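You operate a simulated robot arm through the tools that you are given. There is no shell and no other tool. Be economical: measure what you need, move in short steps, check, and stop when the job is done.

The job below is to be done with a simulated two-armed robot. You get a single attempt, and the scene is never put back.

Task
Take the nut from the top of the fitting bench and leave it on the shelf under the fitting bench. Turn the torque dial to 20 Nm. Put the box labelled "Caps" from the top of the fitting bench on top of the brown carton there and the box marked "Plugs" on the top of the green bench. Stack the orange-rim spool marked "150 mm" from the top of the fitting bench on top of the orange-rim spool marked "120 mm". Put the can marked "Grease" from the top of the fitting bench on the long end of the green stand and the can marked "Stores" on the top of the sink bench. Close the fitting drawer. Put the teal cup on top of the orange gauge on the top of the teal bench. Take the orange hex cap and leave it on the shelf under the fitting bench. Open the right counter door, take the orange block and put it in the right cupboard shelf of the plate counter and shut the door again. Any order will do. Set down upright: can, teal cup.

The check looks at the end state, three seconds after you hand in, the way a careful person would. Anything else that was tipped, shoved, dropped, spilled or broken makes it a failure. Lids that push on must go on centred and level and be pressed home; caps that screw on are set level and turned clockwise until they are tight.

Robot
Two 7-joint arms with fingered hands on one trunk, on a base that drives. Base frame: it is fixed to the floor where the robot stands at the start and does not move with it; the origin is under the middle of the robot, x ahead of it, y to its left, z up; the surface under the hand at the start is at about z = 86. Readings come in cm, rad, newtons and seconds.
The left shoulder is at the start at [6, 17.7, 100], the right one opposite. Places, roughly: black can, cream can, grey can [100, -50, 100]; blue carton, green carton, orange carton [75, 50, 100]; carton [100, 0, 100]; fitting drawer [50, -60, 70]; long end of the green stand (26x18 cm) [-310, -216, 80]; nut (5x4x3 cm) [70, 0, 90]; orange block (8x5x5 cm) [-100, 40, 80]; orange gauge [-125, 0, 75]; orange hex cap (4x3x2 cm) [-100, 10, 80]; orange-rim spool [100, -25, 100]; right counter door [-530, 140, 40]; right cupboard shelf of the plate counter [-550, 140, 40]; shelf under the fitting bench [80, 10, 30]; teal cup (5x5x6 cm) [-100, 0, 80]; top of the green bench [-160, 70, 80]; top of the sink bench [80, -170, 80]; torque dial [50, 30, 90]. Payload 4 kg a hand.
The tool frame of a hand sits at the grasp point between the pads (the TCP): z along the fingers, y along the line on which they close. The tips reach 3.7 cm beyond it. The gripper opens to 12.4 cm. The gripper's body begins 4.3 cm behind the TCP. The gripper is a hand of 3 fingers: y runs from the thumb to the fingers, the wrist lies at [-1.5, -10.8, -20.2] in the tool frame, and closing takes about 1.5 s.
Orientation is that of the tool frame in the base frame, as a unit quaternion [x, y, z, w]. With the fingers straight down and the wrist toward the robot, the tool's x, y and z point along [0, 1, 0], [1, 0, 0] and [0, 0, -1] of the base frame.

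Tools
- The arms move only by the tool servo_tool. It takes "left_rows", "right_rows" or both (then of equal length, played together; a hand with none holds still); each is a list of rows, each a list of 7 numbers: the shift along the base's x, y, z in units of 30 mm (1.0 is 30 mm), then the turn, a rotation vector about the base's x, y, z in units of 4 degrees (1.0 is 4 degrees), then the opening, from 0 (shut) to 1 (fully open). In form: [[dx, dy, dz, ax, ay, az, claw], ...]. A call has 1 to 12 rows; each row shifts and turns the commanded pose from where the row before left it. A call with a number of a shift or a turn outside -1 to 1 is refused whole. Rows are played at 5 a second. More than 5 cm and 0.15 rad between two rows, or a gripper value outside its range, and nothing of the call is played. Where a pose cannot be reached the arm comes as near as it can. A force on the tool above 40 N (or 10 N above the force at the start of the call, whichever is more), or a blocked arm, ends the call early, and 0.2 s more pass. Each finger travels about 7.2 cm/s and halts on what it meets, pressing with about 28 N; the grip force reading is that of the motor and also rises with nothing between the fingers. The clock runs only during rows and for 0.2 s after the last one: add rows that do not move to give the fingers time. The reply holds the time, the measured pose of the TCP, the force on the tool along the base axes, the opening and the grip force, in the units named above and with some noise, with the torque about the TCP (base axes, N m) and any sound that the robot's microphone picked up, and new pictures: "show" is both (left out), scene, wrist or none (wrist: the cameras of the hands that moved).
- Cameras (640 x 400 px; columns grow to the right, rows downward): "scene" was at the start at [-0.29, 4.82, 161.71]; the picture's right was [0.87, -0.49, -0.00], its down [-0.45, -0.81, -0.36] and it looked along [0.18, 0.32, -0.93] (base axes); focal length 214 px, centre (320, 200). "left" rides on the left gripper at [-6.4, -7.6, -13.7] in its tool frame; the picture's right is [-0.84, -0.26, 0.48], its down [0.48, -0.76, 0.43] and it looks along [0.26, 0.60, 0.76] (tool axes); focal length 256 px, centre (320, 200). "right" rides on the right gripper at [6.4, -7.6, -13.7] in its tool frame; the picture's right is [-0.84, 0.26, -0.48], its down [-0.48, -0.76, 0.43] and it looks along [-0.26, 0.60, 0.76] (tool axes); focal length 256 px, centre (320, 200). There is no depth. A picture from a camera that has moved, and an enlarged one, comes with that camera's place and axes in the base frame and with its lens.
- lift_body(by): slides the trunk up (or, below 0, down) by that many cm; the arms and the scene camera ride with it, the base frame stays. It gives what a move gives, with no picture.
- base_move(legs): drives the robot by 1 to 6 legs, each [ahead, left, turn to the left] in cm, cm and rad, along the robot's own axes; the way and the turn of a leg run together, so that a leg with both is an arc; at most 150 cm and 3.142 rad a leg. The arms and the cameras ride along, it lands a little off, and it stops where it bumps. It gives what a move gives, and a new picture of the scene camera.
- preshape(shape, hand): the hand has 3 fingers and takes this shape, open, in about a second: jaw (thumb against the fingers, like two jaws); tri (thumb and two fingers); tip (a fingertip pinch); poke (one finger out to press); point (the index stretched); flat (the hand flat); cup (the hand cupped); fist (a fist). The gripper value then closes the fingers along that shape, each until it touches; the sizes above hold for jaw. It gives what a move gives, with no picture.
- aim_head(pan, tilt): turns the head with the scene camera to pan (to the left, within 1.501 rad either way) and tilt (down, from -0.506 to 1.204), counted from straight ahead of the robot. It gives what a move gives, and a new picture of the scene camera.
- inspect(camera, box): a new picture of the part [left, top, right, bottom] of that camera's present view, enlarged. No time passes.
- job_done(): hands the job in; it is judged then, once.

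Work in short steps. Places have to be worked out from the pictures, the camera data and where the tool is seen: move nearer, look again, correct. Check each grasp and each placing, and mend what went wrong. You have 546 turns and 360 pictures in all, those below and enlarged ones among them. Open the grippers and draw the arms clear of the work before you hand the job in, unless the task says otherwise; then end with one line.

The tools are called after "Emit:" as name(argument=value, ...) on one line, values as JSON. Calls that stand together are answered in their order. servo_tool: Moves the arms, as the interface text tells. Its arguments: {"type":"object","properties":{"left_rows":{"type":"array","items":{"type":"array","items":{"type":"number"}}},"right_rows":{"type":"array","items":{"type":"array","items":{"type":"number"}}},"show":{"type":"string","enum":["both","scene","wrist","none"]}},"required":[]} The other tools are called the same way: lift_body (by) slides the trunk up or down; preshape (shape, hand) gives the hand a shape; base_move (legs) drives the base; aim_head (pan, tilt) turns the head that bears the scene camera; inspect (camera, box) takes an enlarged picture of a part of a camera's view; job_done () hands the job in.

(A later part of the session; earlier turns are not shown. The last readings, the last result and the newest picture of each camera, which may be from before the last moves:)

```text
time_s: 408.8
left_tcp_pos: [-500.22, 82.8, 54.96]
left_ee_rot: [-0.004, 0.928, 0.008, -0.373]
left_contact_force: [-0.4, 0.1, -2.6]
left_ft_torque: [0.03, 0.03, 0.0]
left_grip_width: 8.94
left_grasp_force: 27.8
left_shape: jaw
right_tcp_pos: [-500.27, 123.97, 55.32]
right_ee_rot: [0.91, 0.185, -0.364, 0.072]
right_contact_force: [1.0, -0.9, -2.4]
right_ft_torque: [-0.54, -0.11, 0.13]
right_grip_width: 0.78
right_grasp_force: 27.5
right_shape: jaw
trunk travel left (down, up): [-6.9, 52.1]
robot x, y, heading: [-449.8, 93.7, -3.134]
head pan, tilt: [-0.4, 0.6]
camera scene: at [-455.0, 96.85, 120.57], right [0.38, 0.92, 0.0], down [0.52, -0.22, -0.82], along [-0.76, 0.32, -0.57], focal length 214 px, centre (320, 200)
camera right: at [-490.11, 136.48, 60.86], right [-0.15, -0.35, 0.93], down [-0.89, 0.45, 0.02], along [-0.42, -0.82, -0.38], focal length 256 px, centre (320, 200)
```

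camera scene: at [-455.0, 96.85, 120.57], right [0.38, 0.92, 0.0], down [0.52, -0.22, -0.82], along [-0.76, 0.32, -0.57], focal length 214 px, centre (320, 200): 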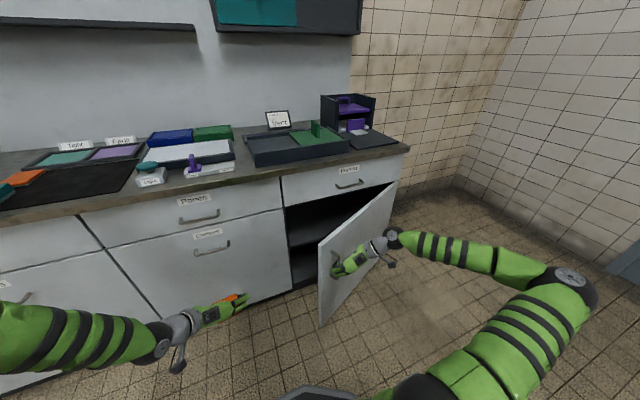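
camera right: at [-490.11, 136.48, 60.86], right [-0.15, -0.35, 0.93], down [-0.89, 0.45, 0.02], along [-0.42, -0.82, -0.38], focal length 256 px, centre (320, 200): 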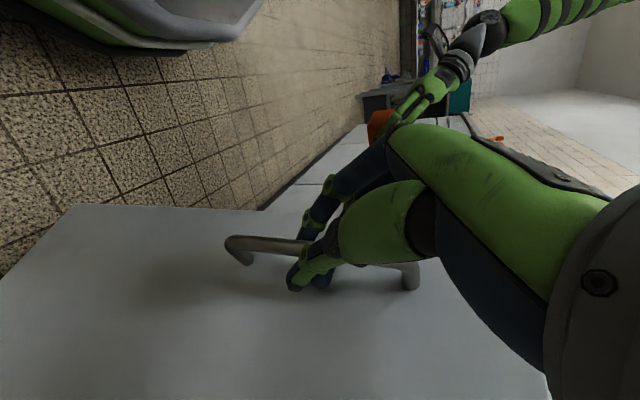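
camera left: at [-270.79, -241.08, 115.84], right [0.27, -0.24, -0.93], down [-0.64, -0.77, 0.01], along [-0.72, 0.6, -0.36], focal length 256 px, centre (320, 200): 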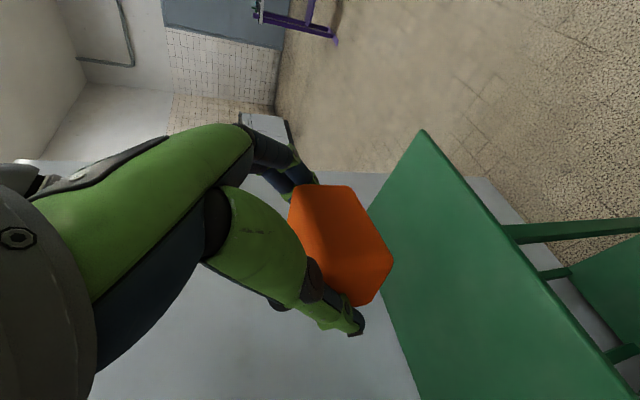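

Door is at ~30°. I continue the arc by driving the base back and right in two short legs.

Emit:
base_move(legs=[[-10.9, -9.6, 0]])

Emit:
base_move(legs=[[-8, -12.2, 0]])

```text
time_s: 410.1
left_tcp_pos: [-489.22, 92.67, 54.9]
left_ee_rot: [-0.005, 0.928, 0.009, -0.373]
left_contact_force: [0.0, 1.1, -2.2]
left_ft_torque: [-0.01, -0.02, 0.0]
left_grip_width: 8.96
left_grasp_force: 27.7
left_shape: jaw
right_tcp_pos: [-489.4, 133.78, 55.1]
right_ee_rot: [0.91, 0.186, -0.364, 0.072]
right_contact_force: [13.7, -13.2, -4.1]
right_ft_torque: [-0.55, -0.21, 0.22]
right_grip_width: 0.04
right_grasp_force: 28.2
right_shape: jaw
trunk travel left (down, up): [-6.9, 52.1]
robot x, y, heading: [-438.66, 103.15, -3.131]
head pan, tilt: [-0.4, 0.6]
camera scene: at [-444.12, 106.74, 120.57], right [0.38, 0.92, 0.0], down [0.52, -0.22, -0.83], along [-0.76, 0.32, -0.56], focal length 214 px, centre (320, 200)
```

scene: 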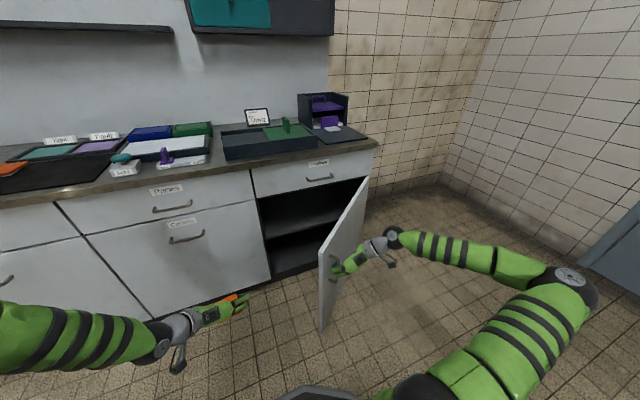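

```text
time_s: 411.5
left_tcp_pos: [-481.5, 105.23, 54.88]
left_ee_rot: [-0.004, 0.928, 0.008, -0.373]
left_contact_force: [0.1, 0.6, -1.9]
left_ft_torque: [-0.01, 0.01, -0.03]
left_grip_width: 8.94
left_grasp_force: 27.7
left_shape: jaw
right_tcp_pos: [-481.32, 146.39, 55.2]
right_ee_rot: [0.91, 0.184, -0.364, 0.071]
right_contact_force: [0.4, 0.2, -0.3]
right_ft_torque: [-0.01, -0.01, 0.0]
right_grip_width: 0.0
right_grasp_force: 28.3
right_shape: jaw
trunk travel left (down, up): [-6.9, 52.1]
robot x, y, heading: [-430.99, 115.64, -3.134]
head pan, tilt: [-0.4, 0.6]
camera scene: at [-436.25, 119.17, 120.57], right [0.38, 0.92, 0.0], down [0.52, -0.22, -0.82], along [-0.76, 0.32, -0.57], focal length 214 px, centre (320, 200)
```

scene: 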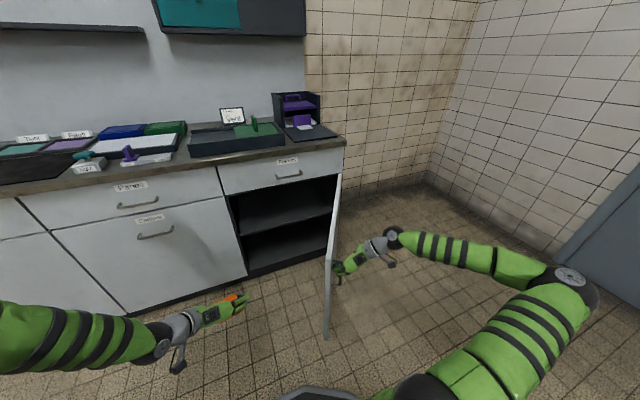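

The door swung open to ~65°, and the hand slipped off the handle on the outside. I zoom to see the inside.

Emit:
inspect(camera="scene", box=[210, 150, 370, 290])

```text
2.86 times, centred on (290, 220) of scene
camera zoom: at [-436.25, 119.17, 120.57], right [0.38, 0.92, 0.0], down [0.52, -0.22, -0.82], along [-0.76, 0.32, -0.57], focal length 613 px, centre (406, 143)
```

zoom: 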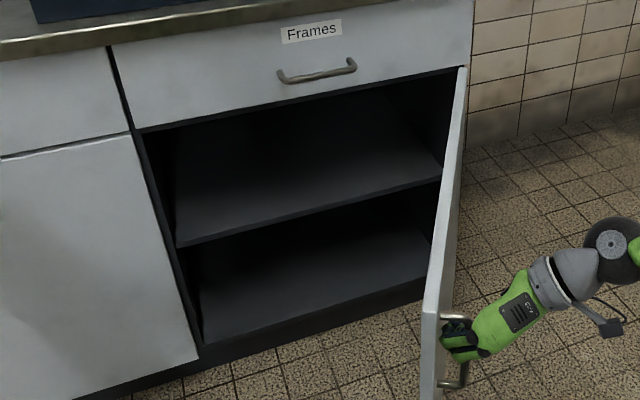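

The middle shelf is at z≈38, with 28 cm of clearance. I check the right hand's position at the handle.

Emit:
inspect(camera="right", box=[0, 0, 640, 400])

```text
1.00 times, centred on (320, 200) of right (not enlarged: the box is as wide or as high as the picture)
camera zoom: at [-471.39, 158.81, 60.85], right [-0.15, -0.35, 0.93], down [-0.89, 0.45, 0.02], along [-0.42, -0.82, -0.38], focal length 256 px, centre (320, 200)
```

zoom: 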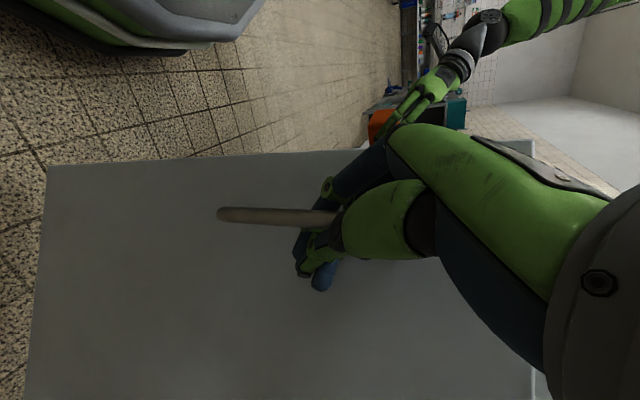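

The closed fingers rest outside the bar, free. I withdraw the right hand outward, then raise it above the door.

Emit:
servo_tool(right_rows=[[0.5, 0.6, 0, 0, 0, 0, 0], [0.5, 0.6, 0, 0, 0, 0, 0], [0.5, 0.6, 0.3, 0, 0, -0.5, 0], [0.3, 0.3, 1, 0, 0, -0.5, 0], [0, 0, 1, 0, 0, -0.5, 0], [0, 0, 1, 0, 0, -0.5, 0], [0, 0, 1, 0, 0, -0.5, 0], [0, 0, 1, 0, 0, -0.5, 0], [0, 0, 1, 0, 0, -0.5, 0], [0, 0, 1, 0, 0, -0.5, 0], [0, 0, 1, 0, 0, -0.5, 0], [0, 0, 1, 0, 0, -0.5, 0]], show="scene")

```text
time_s: 412.3
left_tcp_pos: [-481.67, 105.17, 54.8]
left_ee_rot: [-0.004, 0.929, 0.008, -0.371]
left_contact_force: [-0.2, -0.3, -2.6]
left_ft_torque: [0.03, -0.01, 0.02]
left_grip_width: 8.94
left_grasp_force: 27.9
left_shape: jaw
right_tcp_pos: [-477.63, 152.12, 55.84]
right_ee_rot: [0.914, 0.165, -0.366, 0.061]
right_contact_force: [-16.6, 6.6, -16.7]
right_ft_torque: [-0.08, 0.15, 0.01]
right_grip_width: 0.58
right_grasp_force: 28.5
right_shape: jaw
trunk travel left (down, up): [-6.9, 52.1]
robot x, y, heading: [-431.09, 116.01, -3.135]
head pan, tilt: [-0.4, 0.6]
stopped in row 4 (right hand): the force on the tool passed its limit at 44 N (the readings are from after the stop); the commanded pose is now the measured one
camera scene: at [-436.5, 119.29, 120.53], right [0.38, 0.92, 0.0], down [0.52, -0.22, -0.82], along [-0.76, 0.32, -0.57], focal length 214 px, centre (320, 200)
```

scene: 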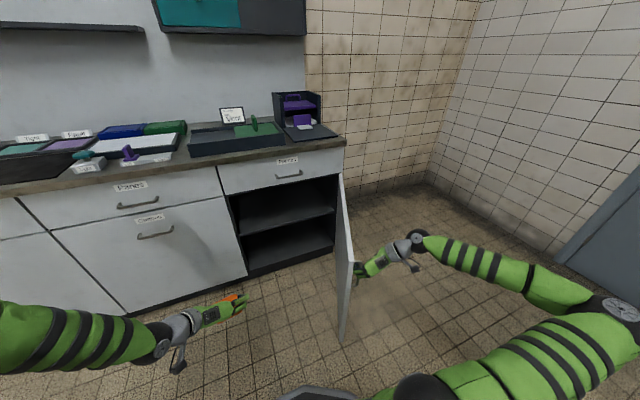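

The fingers are still hooked and pulled the door wider. I use that: pull a bit more to +y, then look.

Emit:
servo_tool(right_rows=[[0.15, 0.7, -0.1, 0, 0, 0, 0], [0.1, 0.7, 0, 0, 0, 0, 0], [0.0, 0.7, 0, 0, 0, 0, 0], [0, 0.5, 0, 0, 0, 0, 0]], show="both")

```text
time_s: 413.3
left_tcp_pos: [-481.53, 105.1, 55.01]
left_ee_rot: [-0.005, 0.928, 0.008, -0.373]
left_contact_force: [0.5, 0.6, -2.0]
left_ft_torque: [-0.03, 0.0, 0.04]
left_grip_width: 8.93
left_grasp_force: 28.1
left_shape: jaw
right_tcp_pos: [-476.56, 159.87, 55.78]
right_ee_rot: [0.913, 0.167, -0.366, 0.062]
right_contact_force: [2.1, -0.2, 0.9]
right_ft_torque: [-0.07, 0.0, 0.07]
right_grip_width: 0.15
right_grasp_force: 27.9
right_shape: jaw
trunk travel left (down, up): [-6.9, 52.1]
robot x, y, heading: [-430.79, 115.78, -3.135]
head pan, tilt: [-0.4, 0.6]
camera scene: at [-436.28, 119.19, 120.58], right [0.38, 0.92, 0.0], down [0.52, -0.22, -0.83], along [-0.76, 0.32, -0.56], focal length 214 px, centre (320, 200)
camera right: at [-465.93, 171.8, 61.51], right [-0.16, -0.34, 0.92], down [-0.87, 0.48, 0.02], along [-0.46, -0.81, -0.38], focal length 256 px, centre (320, 200)
```

scene: 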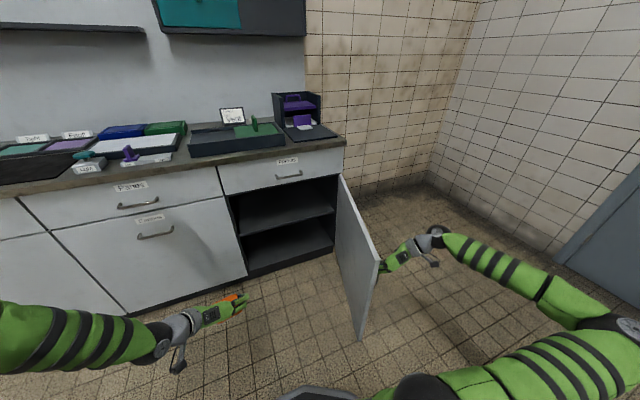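
right: 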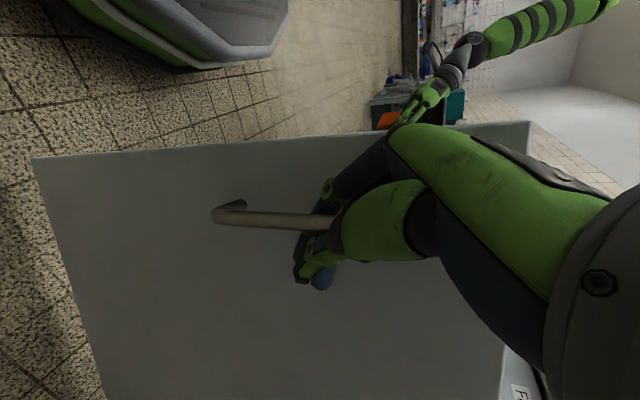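

Door is at ~75°, enough. I open the fingers and withdraw the hand from the handle, then raise it.

Emit:
servo_tool(right_rows=[[0, 0, 0, 0, 0, 0, 0.6], [0, 0, 0, 0, 0, 0, 0.6], [0, 0, 0, 0, 0, 0, 0.6], [0.4, 0.4, 0.4, 0, 0, 0, 0.6], [0.5, 0.5, 0.4, 0, 0, 0, 0.6], [0.5, 0.5, 0.4, 0, 0, 0, 0.6], [0.5, 0.5, 0.4, 0, 0, 0, 0.6]], show="both")

```text
time_s: 414.9
left_tcp_pos: [-481.6, 105.2, 54.84]
left_ee_rot: [-0.004, 0.928, 0.008, -0.373]
left_contact_force: [-0.6, -0.1, -1.9]
left_ft_torque: [0.01, -0.03, 0.05]
left_grip_width: 8.94
left_grasp_force: 27.9
left_shape: jaw
right_tcp_pos: [-470.68, 165.4, 60.58]
right_ee_rot: [0.913, 0.167, -0.366, 0.062]
right_contact_force: [-0.8, 0.1, -0.2]
right_ft_torque: [-0.01, -0.04, -0.04]
right_grip_width: 7.4
right_grasp_force: 0.0
right_shape: jaw
trunk travel left (down, up): [-6.9, 52.1]
robot x, y, heading: [-431.21, 115.72, -3.131]
head pan, tilt: [-0.4, 0.6]
camera scene: at [-436.32, 119.2, 120.56], right [0.38, 0.92, 0.0], down [0.52, -0.22, -0.82], along [-0.76, 0.32, -0.57], focal length 214 px, centre (320, 200)
camera right: at [-460.12, 177.48, 66.34], right [-0.16, -0.34, 0.92], down [-0.87, 0.48, 0.02], along [-0.46, -0.8, -0.38], focal length 256 px, centre (320, 200)
```

scene: 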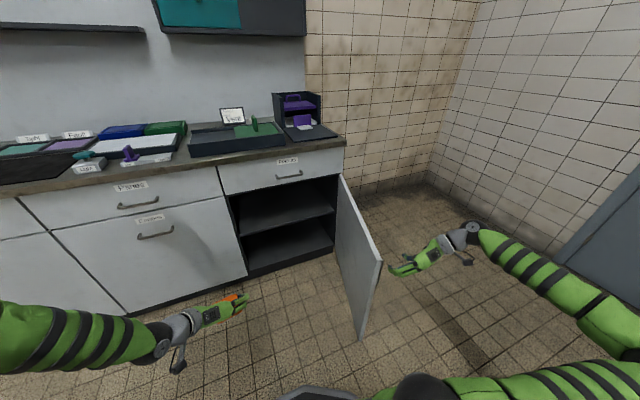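
right: 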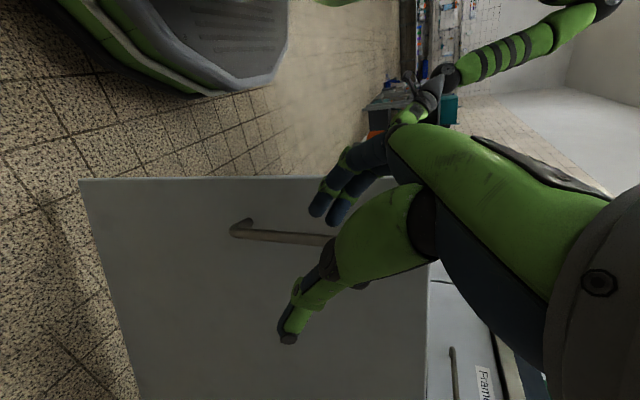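

Emit:
servo_tool(right_rows=[[0.3, 0.2, 1, 0, 0, 0, 0.6], [0.3, 0.2, 1, 0, 0, 0, 0.6], [0, 0, 1, 0, 0, 0, 0.6], [0, 0, 1, 0, 0, 0, 0.6], [0, 0, 1, 0, 0, 0, 0.6], [0, 0, 1, 0, 0, 0, 0.6], [0, 0, 1, 0, 0, 0, 0.6], [0, 0, 1, 0, 0, 0, 0.6], [0, 0, 1, 0, 0, 0, 0.6], [0, 0, 1, 0, 0, 0, 0.6]], show="none")

Emit:
base_move(legs=[[0, 2, 0], [24, 0, 0]])

```text
time_s: 417.1
left_tcp_pos: [-481.48, 105.05, 54.97]
left_ee_rot: [-0.004, 0.928, 0.009, -0.373]
left_contact_force: [-0.5, 0.0, -1.6]
left_ft_torque: [-0.04, -0.02, 0.02]
left_grip_width: 8.95
left_grasp_force: 27.8
left_shape: jaw
right_tcp_pos: [-469.08, 166.8, 90.56]
right_ee_rot: [0.913, 0.167, -0.366, 0.062]
right_contact_force: [0.6, 0.1, 0.1]
right_ft_torque: [0.0, -0.02, 0.0]
right_grip_width: 7.42
right_grasp_force: 0.0
right_shape: jaw
trunk travel left (down, up): [-6.9, 52.1]
robot x, y, heading: [-430.99, 115.56, -3.129]
head pan, tilt: [-0.4, 0.6]
```

```text
time_s: 419.3
left_tcp_pos: [-505.24, 103.31, 54.95]
left_ee_rot: [-0.001, 0.928, 0.01, -0.374]
left_contact_force: [1.0, -0.7, -1.7]
left_ft_torque: [-0.05, 0.01, -0.02]
left_grip_width: 8.96
left_grasp_force: 28.7
left_shape: jaw
right_tcp_pos: [-492.54, 164.68, 90.66]
right_ee_rot: [0.914, 0.165, -0.366, 0.062]
right_contact_force: [-0.5, 0.4, -0.5]
right_ft_torque: [0.01, 0.01, -0.02]
right_grip_width: 7.41
right_grasp_force: 0.0
right_shape: jaw
trunk travel left (down, up): [-6.9, 52.1]
robot x, y, heading: [-454.56, 113.56, -3.137]
head pan, tilt: [-0.4, 0.6]
camera scene: at [-459.97, 117.14, 120.57], right [0.39, 0.92, 0.0], down [0.52, -0.22, -0.83], along [-0.76, 0.32, -0.56], focal length 214 px, centre (320, 200)
```

scene: 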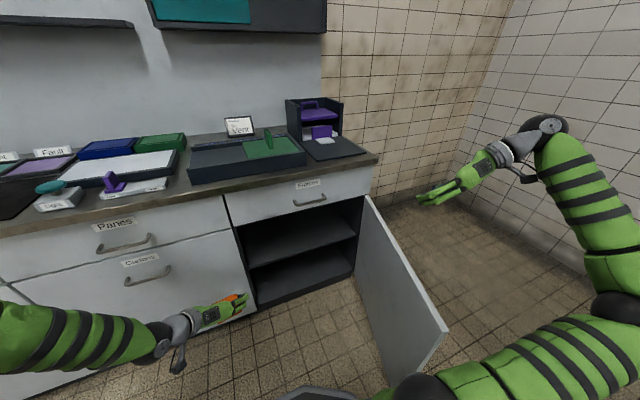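

I go 8 cm closer and bring the left hand with the block in front of the opening.

Emit:
base_move(legs=[[8, -3, 0]])

Emit:
servo_tool(left_rows=[[0.3, 0.5, -0.1, 0, 0, 0, 0], [0.3, 1, -0.3, 0, 0, 0, 0], [0.3, 1, -0.3, 0, 0, 0, 0], [0, 1, -0.3, 0, 0, 0, 0], [0, 1, -0.3, 0, 0, 0, 0], [0, 1, -0.3, 0, 0, 0, 0], [0, 1, -0.3, 0, 0, 0, 0], [0, 1, -0.3, 0, 0, 0, 0], [0, 1, 0, 0, 0, 0, 0], [0, 0.4, 0, 0, 0, 0, 0]], show="both")

```text
time_s: 420.4
left_tcp_pos: [-513.43, 106.37, 54.82]
left_ee_rot: [-0.002, 0.928, 0.009, -0.373]
left_contact_force: [0.2, 0.2, -1.6]
left_ft_torque: [-0.02, -0.02, 0.05]
left_grip_width: 8.91
left_grasp_force: 27.6
left_shape: jaw
right_tcp_pos: [-500.59, 167.74, 90.63]
right_ee_rot: [0.914, 0.164, -0.367, 0.061]
right_contact_force: [-0.1, -0.7, -0.2]
right_ft_torque: [-0.01, -0.01, -0.02]
right_grip_width: 7.4
right_grasp_force: 0.1
right_shape: jaw
trunk travel left (down, up): [-6.9, 52.1]
robot x, y, heading: [-462.97, 117.04, -3.144]
head pan, tilt: [-0.4, 0.6]
camera scene: at [-468.06, 120.13, 120.57], right [0.39, 0.92, 0.0], down [0.52, -0.22, -0.83], along [-0.76, 0.32, -0.56], focal length 214 px, centre (320, 200)
```

scene: 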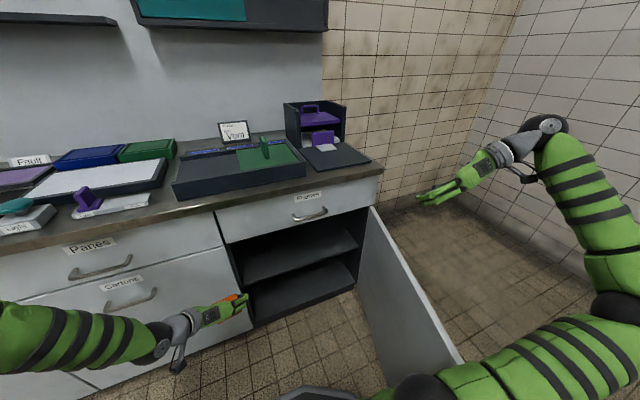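

```text
time_s: 422.6
left_tcp_pos: [-510.64, 133.02, 48.43]
left_ee_rot: [-0.002, 0.928, 0.009, -0.372]
left_contact_force: [-0.4, -0.6, -1.9]
left_ft_torque: [-0.02, 0.03, 0.01]
left_grip_width: 8.96
left_grasp_force: 27.8
left_shape: jaw
right_tcp_pos: [-500.59, 167.76, 90.58]
right_ee_rot: [0.914, 0.164, -0.366, 0.061]
right_contact_force: [-0.2, 0.4, 0.2]
right_ft_torque: [0.0, -0.02, -0.03]
right_grip_width: 7.42
right_grasp_force: 0.1
right_shape: jaw
trunk travel left (down, up): [-6.9, 52.1]
robot x, y, heading: [-462.75, 116.7, -3.142]
head pan, tilt: [-0.4, 0.6]
camera scene: at [-468.08, 120.14, 120.57], right [0.39, 0.92, 0.0], down [0.52, -0.22, -0.82], along [-0.76, 0.32, -0.57], focal length 214 px, centre (320, 200)
camera left: at [-496.29, 125.24, 53.6], right [0.27, -0.24, -0.93], down [-0.65, -0.76, 0.01], along [-0.71, 0.61, -0.36], focal length 256 px, centre (320, 200)
```

scene: 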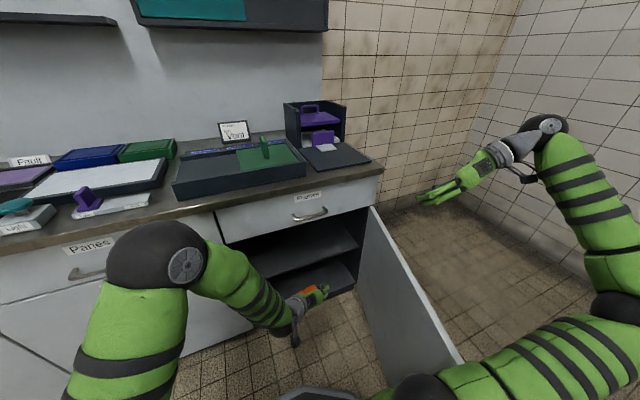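
left: 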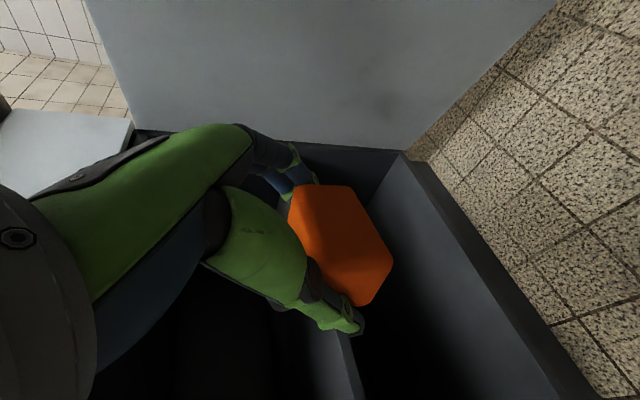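

Before inserting I measure the shelf height more carefully.

Emit:
inspect(camera="scene", box=[220, 190, 400, 320])

Emit:
inspect(camera="left", box=[120, 100, 600, 400])

```text
3.08 times, centred on (310, 255) of scene
camera zoom: at [-468.08, 120.14, 120.57], right [0.39, 0.92, 0.0], down [0.52, -0.22, -0.82], along [-0.76, 0.32, -0.57], focal length 660 px, centre (351, 31)
```

zoom: 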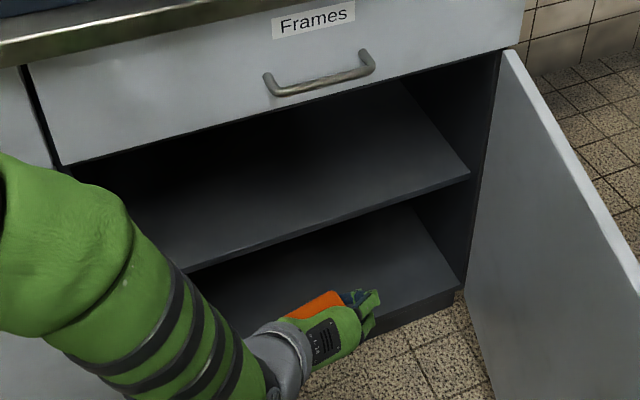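

```text
1.33 times, centred on (360, 250) of left
camera zoom: at [-496.29, 125.24, 53.6], right [0.27, -0.24, -0.93], down [-0.65, -0.76, 0.01], along [-0.71, 0.61, -0.36], focal length 341 px, centre (267, 133)
```

zoom: 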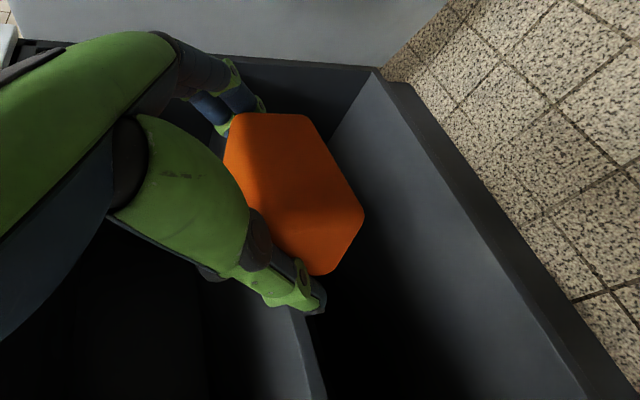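

Shelf top is z≈40 and flush with the front. I set the height (block bottom ~2 cm above it) and move the block in to x≈−541.

Emit:
servo_tool(left_rows=[[0, 0.6, -0.6, 0, 0, 0, 0], [-1, 0, 0, 0, 0, 0, 0], [-1, 0, 0, 0, 0, 0, 0], [-1, 0, 0, 0, 0, 0, 0], [-1, 0, 0, 0, 0, 0, 0], [-1, 0, 0, 0, 0, 0, 0], [-1, 0, 0, 0, 0, 0, 0], [-1, 0, 0, 0, 0, 0, 0]], show="both")

Emit:
inspect(camera="scene", box=[200, 170, 400, 320])

```text
time_s: 424.4
left_tcp_pos: [-531.62, 134.96, 46.26]
left_ee_rot: [-0.002, 0.928, 0.009, -0.372]
left_contact_force: [-0.6, 0.7, -2.0]
left_ft_torque: [-0.01, -0.01, -0.02]
left_grip_width: 8.96
left_grasp_force: 27.8
left_shape: jaw
right_tcp_pos: [-500.64, 167.72, 90.7]
right_ee_rot: [0.914, 0.165, -0.366, 0.061]
right_contact_force: [0.9, 1.0, -0.6]
right_ft_torque: [0.0, 0.0, -0.04]
right_grip_width: 7.41
right_grasp_force: 0.1
right_shape: jaw
trunk travel left (down, up): [-6.9, 52.1]
robot x, y, heading: [-462.89, 116.55, -3.141]
head pan, tilt: [-0.4, 0.6]
camera scene: at [-468.06, 120.15, 120.57], right [0.39, 0.92, 0.0], down [0.52, -0.22, -0.82], along [-0.76, 0.32, -0.57], focal length 214 px, centre (320, 200)
camera left: at [-517.39, 127.06, 51.46], right [0.27, -0.24, -0.93], down [-0.65, -0.76, 0.01], along [-0.71, 0.61, -0.36], focal length 256 px, centre (320, 200)
```

scene: 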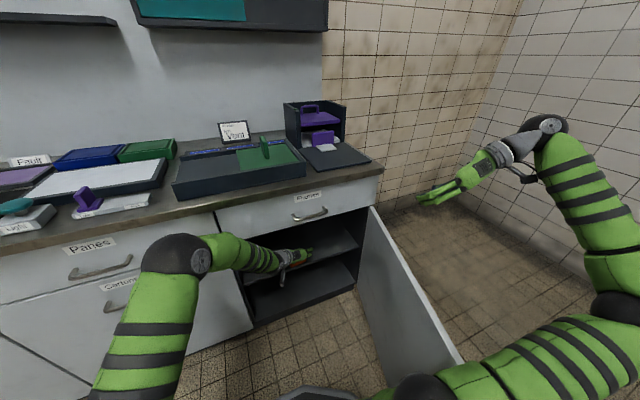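
left: 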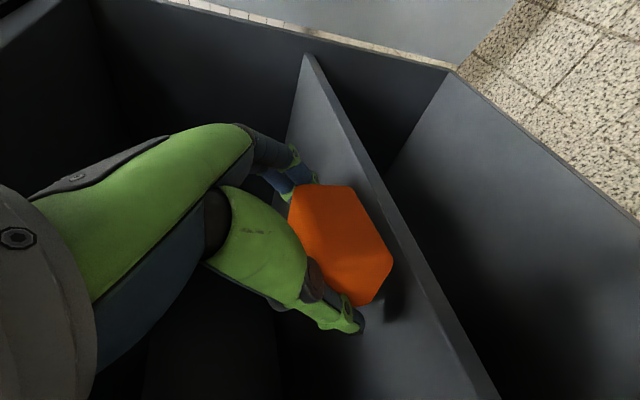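

```text
2.67 times, centred on (300, 245) of scene
camera zoom: at [-468.06, 120.15, 120.57], right [0.39, 0.92, 0.0], down [0.52, -0.22, -0.82], along [-0.76, 0.32, -0.57], focal length 572 px, centre (373, 80)
```

zoom: 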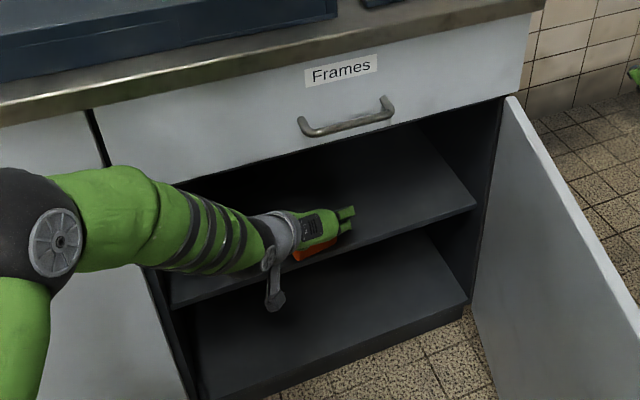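

It slides in cleanly above the shelf. I continue to x≈−540 and lower to the shelf.

Emit:
servo_tool(left_rows=[[-0.7, 0, 0, 0, 0, 0, 0], [-0.7, 0, 0, 0, 0, 0, 0], [-0.7, 0, 0, 0, 0, 0, 0], [-0.7, 0, 0, 0, 0, 0, 0], [0, 0, -0.15, 0, 0, 0, 0], [0, 0, -0.15, 0, 0, 0, 0], [0, 0, -0.1, 0, 0, 0, 0], [0, 0, 0, 0, 0, 0, 0]], show="wrist")

```text
time_s: 426.2
left_tcp_pos: [-540.32, 134.73, 45.31]
left_ee_rot: [-0.002, 0.928, 0.009, -0.372]
left_contact_force: [0.0, -0.6, -1.7]
left_ft_torque: [0.0, -0.02, 0.01]
left_grip_width: 8.96
left_grasp_force: 27.7
left_shape: jaw
right_tcp_pos: [-500.65, 167.68, 90.65]
right_ee_rot: [0.914, 0.165, -0.366, 0.06]
right_contact_force: [0.0, -0.5, 0.5]
right_ft_torque: [-0.03, 0.0, 0.0]
right_grip_width: 7.43
right_grasp_force: 0.0
right_shape: jaw
trunk travel left (down, up): [-6.9, 52.1]
robot x, y, heading: [-462.75, 116.71, -3.14]
head pan, tilt: [-0.4, 0.6]
camera left: at [-525.95, 126.98, 50.57], right [0.27, -0.24, -0.93], down [-0.65, -0.76, 0.01], along [-0.71, 0.61, -0.36], focal length 256 px, centre (320, 200)
```

left: 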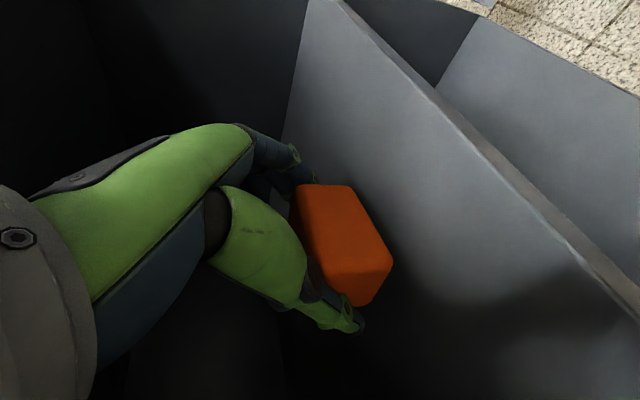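

I lower in small steps until contact.

Emit:
servo_tool(left_rows=[[0, 0, -0.1, 0, 0, 0, 0], [0, 0, -0.1, 0, 0, 0, 0], [0, 0, -0.1, 0, 0, 0, 0], [0, 0, 0, 0, 0, 0, 0]], show="none")

```text
time_s: 427.2
left_tcp_pos: [-540.06, 134.92, 44.21]
left_ee_rot: [-0.002, 0.928, 0.01, -0.373]
left_contact_force: [0.5, -0.1, -2.5]
left_ft_torque: [0.01, 0.02, 0.01]
left_grip_width: 8.91
left_grasp_force: 28.5
left_shape: jaw
right_tcp_pos: [-500.58, 167.74, 90.7]
right_ee_rot: [0.914, 0.165, -0.367, 0.061]
right_contact_force: [0.2, -0.3, -0.1]
right_ft_torque: [0.0, -0.03, -0.03]
right_grip_width: 7.43
right_grasp_force: 0.0
right_shape: jaw
trunk travel left (down, up): [-6.9, 52.1]
robot x, y, heading: [-462.7, 116.8, -3.14]
head pan, tilt: [-0.4, 0.6]
```

Emit:
servo_tool(left_rows=[[0, 0, -0.12, 0, 0, 0, 0], [0, 0, -0.12, 0, 0, 0, 0], [0, 0, -0.12, 0, 0, 0, 0], [0, 0, -0.12, 0, 0, 0, 0], [0, 0, -0.12, 0, 0, 0, 0], [0, 0, 0, 0, 0, 0, 0]], show="wrist")

```text
time_s: 428.2
left_tcp_pos: [-540.35, 135.09, 43.95]
left_ee_rot: [-0.005, 0.926, 0.014, -0.378]
left_contact_force: [7.0, -4.2, 16.6]
left_ft_torque: [0.63, 0.11, -0.24]
left_grip_width: 8.83
left_grasp_force: 28.2
left_shape: jaw
right_tcp_pos: [-500.55, 167.7, 90.74]
right_ee_rot: [0.914, 0.164, -0.367, 0.062]
right_contact_force: [1.2, 0.8, -0.1]
right_ft_torque: [0.01, 0.0, 0.01]
right_grip_width: 7.38
right_grasp_force: 0.1
right_shape: jaw
trunk travel left (down, up): [-6.9, 52.1]
robot x, y, heading: [-462.89, 117.07, -3.145]
head pan, tilt: [-0.4, 0.6]
stopped in row 5 (left hand): the force on the tool passed its limit at 43 N (the readings are from after the stop); the commanded pose is now the measured one
camera left: at [-525.9, 127.16, 48.86], right [0.26, -0.23, -0.94], down [-0.65, -0.76, 0.01], along [-0.71, 0.61, -0.35], focal length 256 px, centre (320, 200)
```

left: 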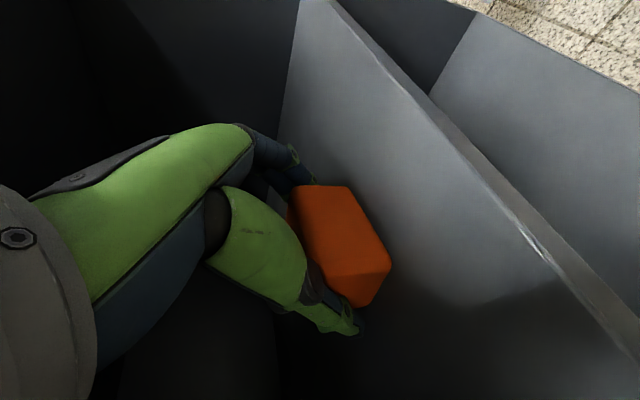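

Block rests on the shelf. I open wide and withdraw straight out.

Emit:
servo_tool(left_rows=[[0, 0, 0.1, 0, 0, 0, 0.2], [0, 0, 0, 0, 0, 0, 0.9], [0, 0, 0, 0, 0, 0, 1], [0, 0, 0, 0, 0, 0, 1], [0.3, 0, 0.15, 0, 0, 0, 1], [0.6, 0, 0.15, 0, 0, 0, 1], [0.8, 0, 0.1, 0, 0, 0, 1], [1, 0, 0, 0, 0, 0, 1], [1, 0, 0, 0, 0, 0, 1]], show="wrist")

```text
time_s: 430.2
left_tcp_pos: [-529.14, 135.0, 44.91]
left_ee_rot: [-0.004, 0.927, 0.011, -0.376]
left_contact_force: [-0.3, 0.3, 0.0]
left_ft_torque: [0.03, 0.0, 0.03]
left_grip_width: 12.39
left_grasp_force: 0.0
left_shape: jaw
right_tcp_pos: [-500.51, 167.7, 90.48]
right_ee_rot: [0.914, 0.164, -0.366, 0.061]
right_contact_force: [-1.1, -0.8, 0.7]
right_ft_torque: [-0.02, -0.01, 0.02]
right_grip_width: 7.42
right_grasp_force: 0.0
right_shape: jaw
trunk travel left (down, up): [-6.9, 52.1]
robot x, y, heading: [-462.97, 116.71, -3.146]
head pan, tilt: [-0.4, 0.6]
camera left: at [-514.84, 127.12, 50.06], right [0.26, -0.23, -0.94], down [-0.65, -0.76, 0.01], along [-0.71, 0.61, -0.35], focal length 256 px, centre (320, 200)
```

left: 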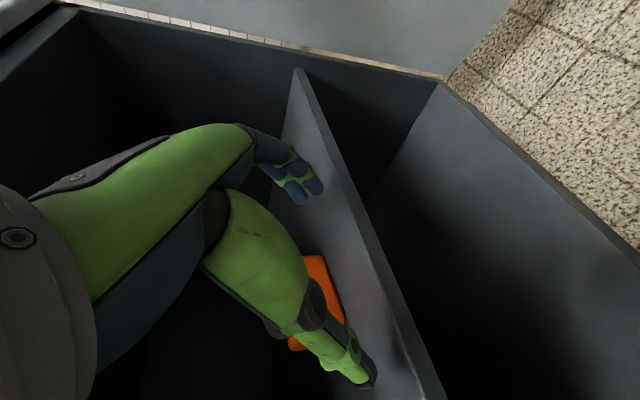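

Block stays on the shelf. I pull the left hand all the way out and to the left.

Emit:
servo_tool(left_rows=[[1, 0, 0, 0, 0, 0, 1], [1, 0, 0, 0, 0, 0, 1], [1, 0, 0, 0, 0, 0, 1], [1, 0, 0, 0, 0, 0, 1], [1, 0, 0, 0, 0, 0, 1], [1, -0.3, 0, 0, 0, 0, 1], [1, -0.8, 0, 0, 0, 0, 1], [0, -1, 0.3, 0, 0, 0, 1], [0, -1, 0.3, 0, 0, 0, 1], [0, -1, 0.3, 0, 0, 0, 1], [0, -1, 0.3, 0, 0, 0, 1], [0, -1, 0.3, 0, 0, 0, 1]], show="scene")

Emit:
inspect(camera="scene", box=[200, 180, 400, 320])

```text
time_s: 432.8
left_tcp_pos: [-508.09, 116.74, 49.47]
left_ee_rot: [-0.003, 0.926, 0.011, -0.376]
left_contact_force: [1.0, 0.7, 0.1]
left_ft_torque: [-0.03, -0.02, 0.0]
left_grip_width: 12.36
left_grasp_force: 0.0
left_shape: jaw
right_tcp_pos: [-500.58, 167.8, 90.58]
right_ee_rot: [0.914, 0.164, -0.366, 0.061]
right_contact_force: [0.6, -1.1, 0.2]
right_ft_torque: [0.0, -0.01, -0.02]
right_grip_width: 7.43
right_grasp_force: 0.1
right_shape: jaw
trunk travel left (down, up): [-6.9, 52.1]
robot x, y, heading: [-462.91, 116.9, -3.14]
head pan, tilt: [-0.4, 0.6]
camera scene: at [-468.04, 120.15, 120.57], right [0.39, 0.92, 0.0], down [0.52, -0.22, -0.82], along [-0.76, 0.32, -0.57], focal length 214 px, centre (320, 200)
```

scene: 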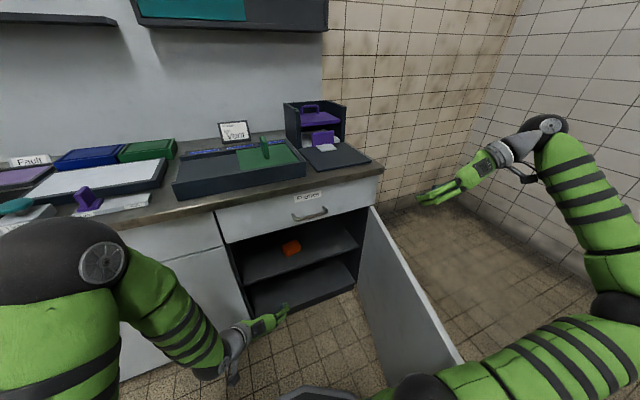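

```text
2.86 times, centred on (300, 250) of scene
camera zoom: at [-468.04, 120.15, 120.57], right [0.39, 0.92, 0.0], down [0.52, -0.22, -0.82], along [-0.76, 0.32, -0.57], focal length 613 px, centre (377, 57)
```

zoom: 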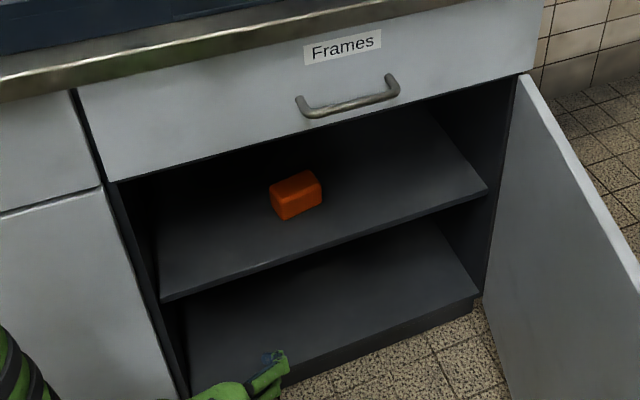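

The block sits on the shelf. I back away so the left hand clears the door's swing, and bring the closed right hand to the outside of the door.

Emit:
base_move(legs=[[-28, 0, 0]])

Emit:
servo_tool(right_rows=[[-0.8, 0.4, 0, 0, 0, -0.5, 0], [-0.8, 0.4, 0, 0, 0, -0.5, 0], [-0.8, 0.4, 0, 0, 0, -0.5, 0], [-0.8, 0.4, -0.5, 0, 0, -0.5, 0], [-0.5, 0.4, -1, 0, 0, -0.5, 0], [0, 0, -1, 0, 0, -0.5, 0], [0, 0, -1, 0, 0, -0.5, 0], [0, 0, -1, 0, 0, -0.5, 0], [0, 0, -1, 0, 0, -0.5, 0], [0, 0, -1, 0, 0, -0.5, 0]], show="both")

```text
time_s: 434.8
left_tcp_pos: [-480.14, 116.69, 49.51]
left_ee_rot: [-0.004, 0.927, 0.011, -0.376]
left_contact_force: [-0.2, -0.1, -0.9]
left_ft_torque: [0.01, -0.04, 0.01]
left_grip_width: 12.38
left_grasp_force: 0.1
left_shape: jaw
right_tcp_pos: [-472.7, 167.72, 90.54]
right_ee_rot: [0.914, 0.166, -0.366, 0.062]
right_contact_force: [0.2, -0.5, -0.3]
right_ft_torque: [-0.01, -0.03, -0.02]
right_grip_width: 7.41
right_grasp_force: 0.1
right_shape: jaw
trunk travel left (down, up): [-6.9, 52.1]
robot x, y, heading: [-434.94, 117.51, -3.138]
head pan, tilt: [-0.4, 0.6]
camera scene: at [-439.99, 120.21, 120.57], right [0.38, 0.92, 0.0], down [0.52, -0.22, -0.82], along [-0.76, 0.32, -0.57], focal length 214 px, centre (320, 200)
```

scene: 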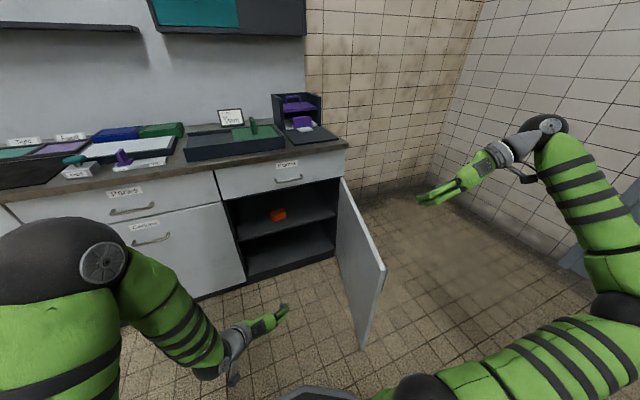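

```text
time_s: 437.0
left_tcp_pos: [-480.17, 116.59, 49.38]
left_ee_rot: [-0.004, 0.926, 0.012, -0.377]
left_contact_force: [-0.1, 0.0, -0.4]
left_ft_torque: [-0.02, 0.0, -0.03]
left_grip_width: 12.38
left_grasp_force: 0.1
left_shape: jaw
right_tcp_pos: [-483.84, 173.81, 71.09]
right_ee_rot: [0.928, 0.004, -0.372, -0.002]
right_contact_force: [-0.9, -0.2, 0.2]
right_ft_torque: [0.06, 0.01, 0.02]
right_grip_width: 0.0
right_grasp_force: 27.8
right_shape: jaw
trunk travel left (down, up): [-6.9, 52.1]
robot x, y, heading: [-434.77, 116.56, -3.134]
head pan, tilt: [-0.4, 0.6]
camera scene: at [-439.99, 120.2, 120.57], right [0.38, 0.92, 0.0], down [0.52, -0.22, -0.83], along [-0.76, 0.32, -0.56], focal length 214 px, centre (320, 200)
camera right: at [-469.72, 181.54, 76.77], right [-0.27, -0.27, 0.92], down [-0.65, 0.76, 0.03], along [-0.71, -0.6, -0.38], focal length 256 px, centre (320, 200)
```

scene: 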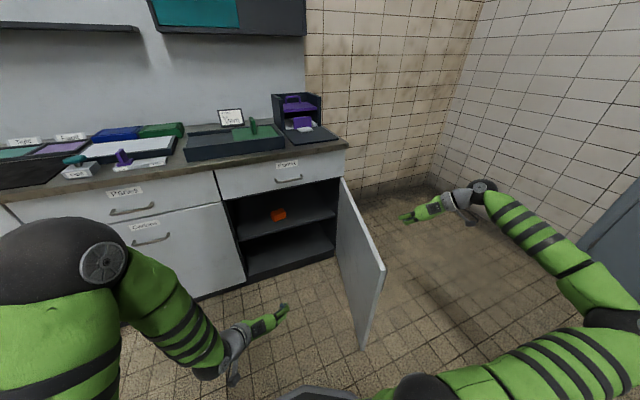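
right: 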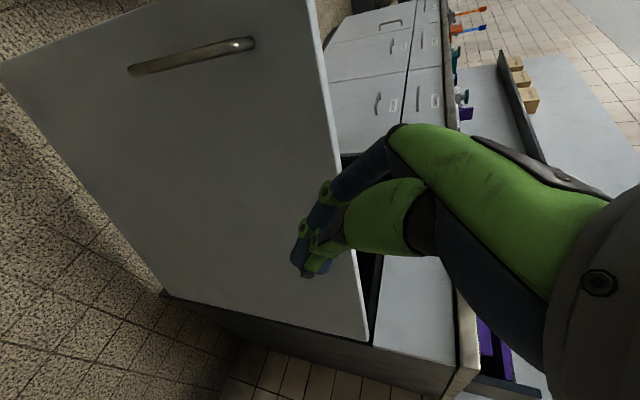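

I lower the fist to mid-door height.

Emit:
servo_tool(right_rows=[[0, 0, -1, 0, 0, 0, 0], [0, 0, -1, 0, 0, 0, 0], [0, 0, -1, 0, 0, 0, 0], [0, 0, -1, 0, 0, 0, 0], [0, 0, -1, 0, 0, 0, 0], [0, 0, -1, 0, 0, 0, 0], [-0.2, -1, 0, 0, 0, 0, 0], [-0.2, -1, 0, 0, 0, 0, 0], [-0.2, -1, 0, 0, 0, 0, 0]], show="scene")

```text
time_s: 439.0
left_tcp_pos: [-480.07, 116.72, 49.48]
left_ee_rot: [-0.005, 0.926, 0.011, -0.376]
left_contact_force: [-1.0, 0.7, -0.4]
left_ft_torque: [0.01, -0.01, 0.06]
left_grip_width: 12.38
left_grasp_force: 0.1
left_shape: jaw
right_tcp_pos: [-485.58, 164.66, 53.1]
right_ee_rot: [0.928, 0.006, -0.372, -0.003]
right_contact_force: [-0.1, -0.6, -0.2]
right_ft_torque: [0.02, 0.01, 0.0]
right_grip_width: 0.0
right_grasp_force: 27.6
right_shape: jaw
trunk travel left (down, up): [-6.9, 52.1]
robot x, y, heading: [-434.49, 116.68, -3.135]
head pan, tilt: [-0.4, 0.6]
camera scene: at [-439.98, 120.22, 120.57], right [0.38, 0.92, 0.0], down [0.52, -0.22, -0.83], along [-0.76, 0.32, -0.56], focal length 214 px, centre (320, 200)
```

scene: 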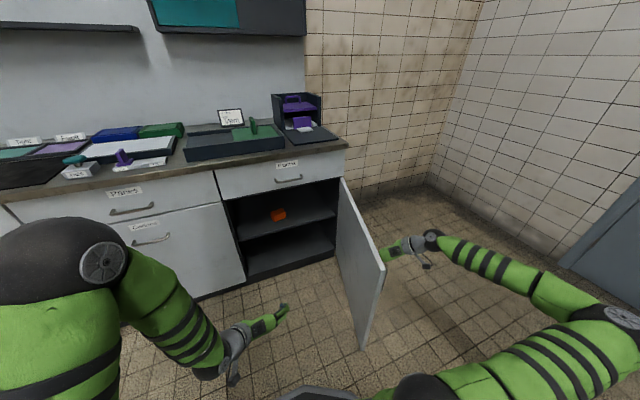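

Now I sweep the fist along the closing arc.

Emit:
servo_tool(right_rows=[[-0.2, -0.9, 0, 0, 0, 0, 0], [-0.25, -0.9, 0, 0, 0, 0, 0], [-0.25, -0.9, 0, 0, 0, 0, 0], [-0.3, -0.9, 0, 0, 0, 0, 0], [-0.4, -0.85, 0, 0, 0, 0, 0], [-0.5, -0.8, 0, 0, 0, 0, 0], [-0.6, -0.7, 0, 0, 0, 0, 0]], show="scene")

```text
time_s: 440.6
left_tcp_pos: [-480.07, 116.59, 49.56]
left_ee_rot: [-0.004, 0.926, 0.011, -0.376]
left_contact_force: [0.5, 0.2, 0.3]
left_ft_torque: [-0.01, 0.03, -0.02]
left_grip_width: 12.38
left_grasp_force: 0.0
left_shape: jaw
right_tcp_pos: [-493.0, 147.03, 53.08]
right_ee_rot: [0.928, 0.004, -0.372, -0.003]
right_contact_force: [0.3, 0.3, -0.3]
right_ft_torque: [-0.01, 0.02, 0.01]
right_grip_width: 0.0
right_grasp_force: 27.7
right_shape: jaw
trunk travel left (down, up): [-6.9, 52.1]
robot x, y, heading: [-434.63, 116.76, -3.14]
head pan, tilt: [-0.4, 0.6]
camera scene: at [-439.97, 120.22, 120.57], right [0.38, 0.92, 0.0], down [0.52, -0.22, -0.83], along [-0.76, 0.32, -0.56], focal length 214 px, centre (320, 200)
```

scene: 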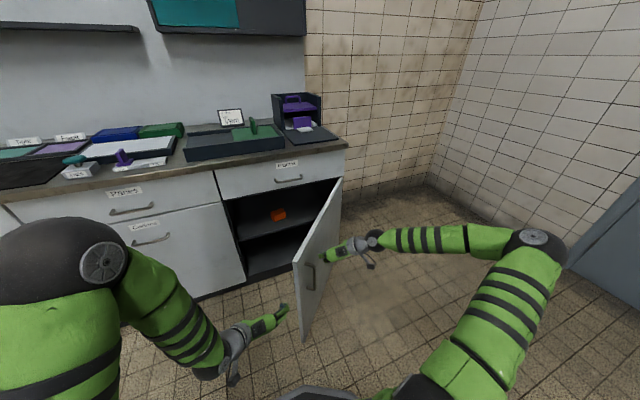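

The door is closing; I first pull the left hand further away from its path.

Emit:
servo_tool(left_rows=[[0.5, -1, 0, 0, 0, 0, 0.5], [0.3, -1, 0.3, 0, 0, 0, 0.5], [0, -1, 0.3, 0, 0, 0, 0.5], [0, -1, 0.3, 0, 0, 0, 0.5], [0, -1, 0.3, 0, 0, 0, 0.5]], show="none")

Emit:
servo_tool(right_rows=[[-0.6, -0.7, 0, 0, 0, 0, 0], [-0.7, -0.65, 0, 0, 0, 0, 0], [-0.8, -0.6, 0, 0, 0, 0, 0], [-0.9, -0.5, 0, 0, 0, 0, 0], [-0.9, -0.4, 0, 0, 0, 0, 0], [-0.9, -0.3, 0, 0, 0, 0, 0]], show="scene")

```text
time_s: 441.8
left_tcp_pos: [-483.09, 103.15, 52.14]
left_ee_rot: [-0.004, 0.927, 0.013, -0.376]
left_contact_force: [1.0, 0.1, 0.1]
left_ft_torque: [-0.03, 0.01, -0.01]
left_grip_width: 6.24
left_grasp_force: 0.1
left_shape: jaw
left hand out of reach, approached as far as the arm can: row 1, 2, 3, 4
right_tcp_pos: [-493.09, 146.9, 53.16]
right_ee_rot: [0.929, 0.005, -0.371, -0.003]
right_contact_force: [0.5, 0.5, -1.5]
right_ft_torque: [0.0, 0.01, 0.01]
right_grip_width: 0.01
right_grasp_force: 27.2
right_shape: jaw
trunk travel left (down, up): [-6.9, 52.1]
robot x, y, heading: [-435.11, 116.66, -3.136]
head pan, tilt: [-0.4, 0.6]
```

```text
time_s: 443.2
left_tcp_pos: [-483.0, 103.09, 52.12]
left_ee_rot: [-0.006, 0.927, 0.012, -0.375]
left_contact_force: [-1.0, 0.0, 0.2]
left_ft_torque: [0.02, 0.0, 0.03]
left_grip_width: 6.22
left_grasp_force: 0.0
left_shape: jaw
right_tcp_pos: [-507.75, 137.29, 52.8]
right_ee_rot: [0.929, 0.004, -0.371, -0.003]
right_contact_force: [0.5, -1.0, -0.1]
right_ft_torque: [0.01, -0.02, -0.01]
right_grip_width: 0.01
right_grasp_force: 27.8
right_shape: jaw
trunk travel left (down, up): [-6.9, 52.1]
robot x, y, heading: [-434.94, 117.19, -3.139]
head pan, tilt: [-0.4, 0.6]
camera scene: at [-439.97, 120.21, 120.57], right [0.38, 0.92, 0.0], down [0.52, -0.22, -0.83], along [-0.76, 0.32, -0.56], focal length 214 px, centre (320, 200)
```

scene: 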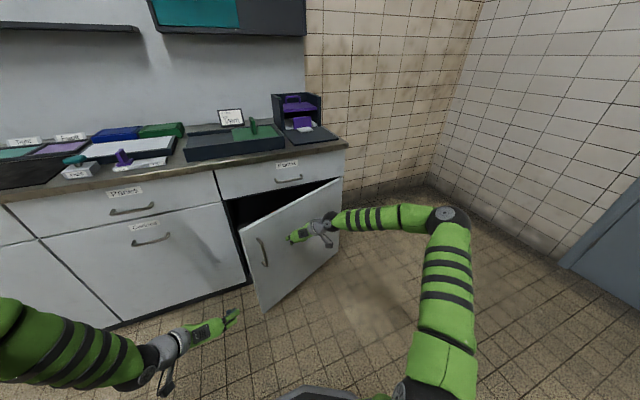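

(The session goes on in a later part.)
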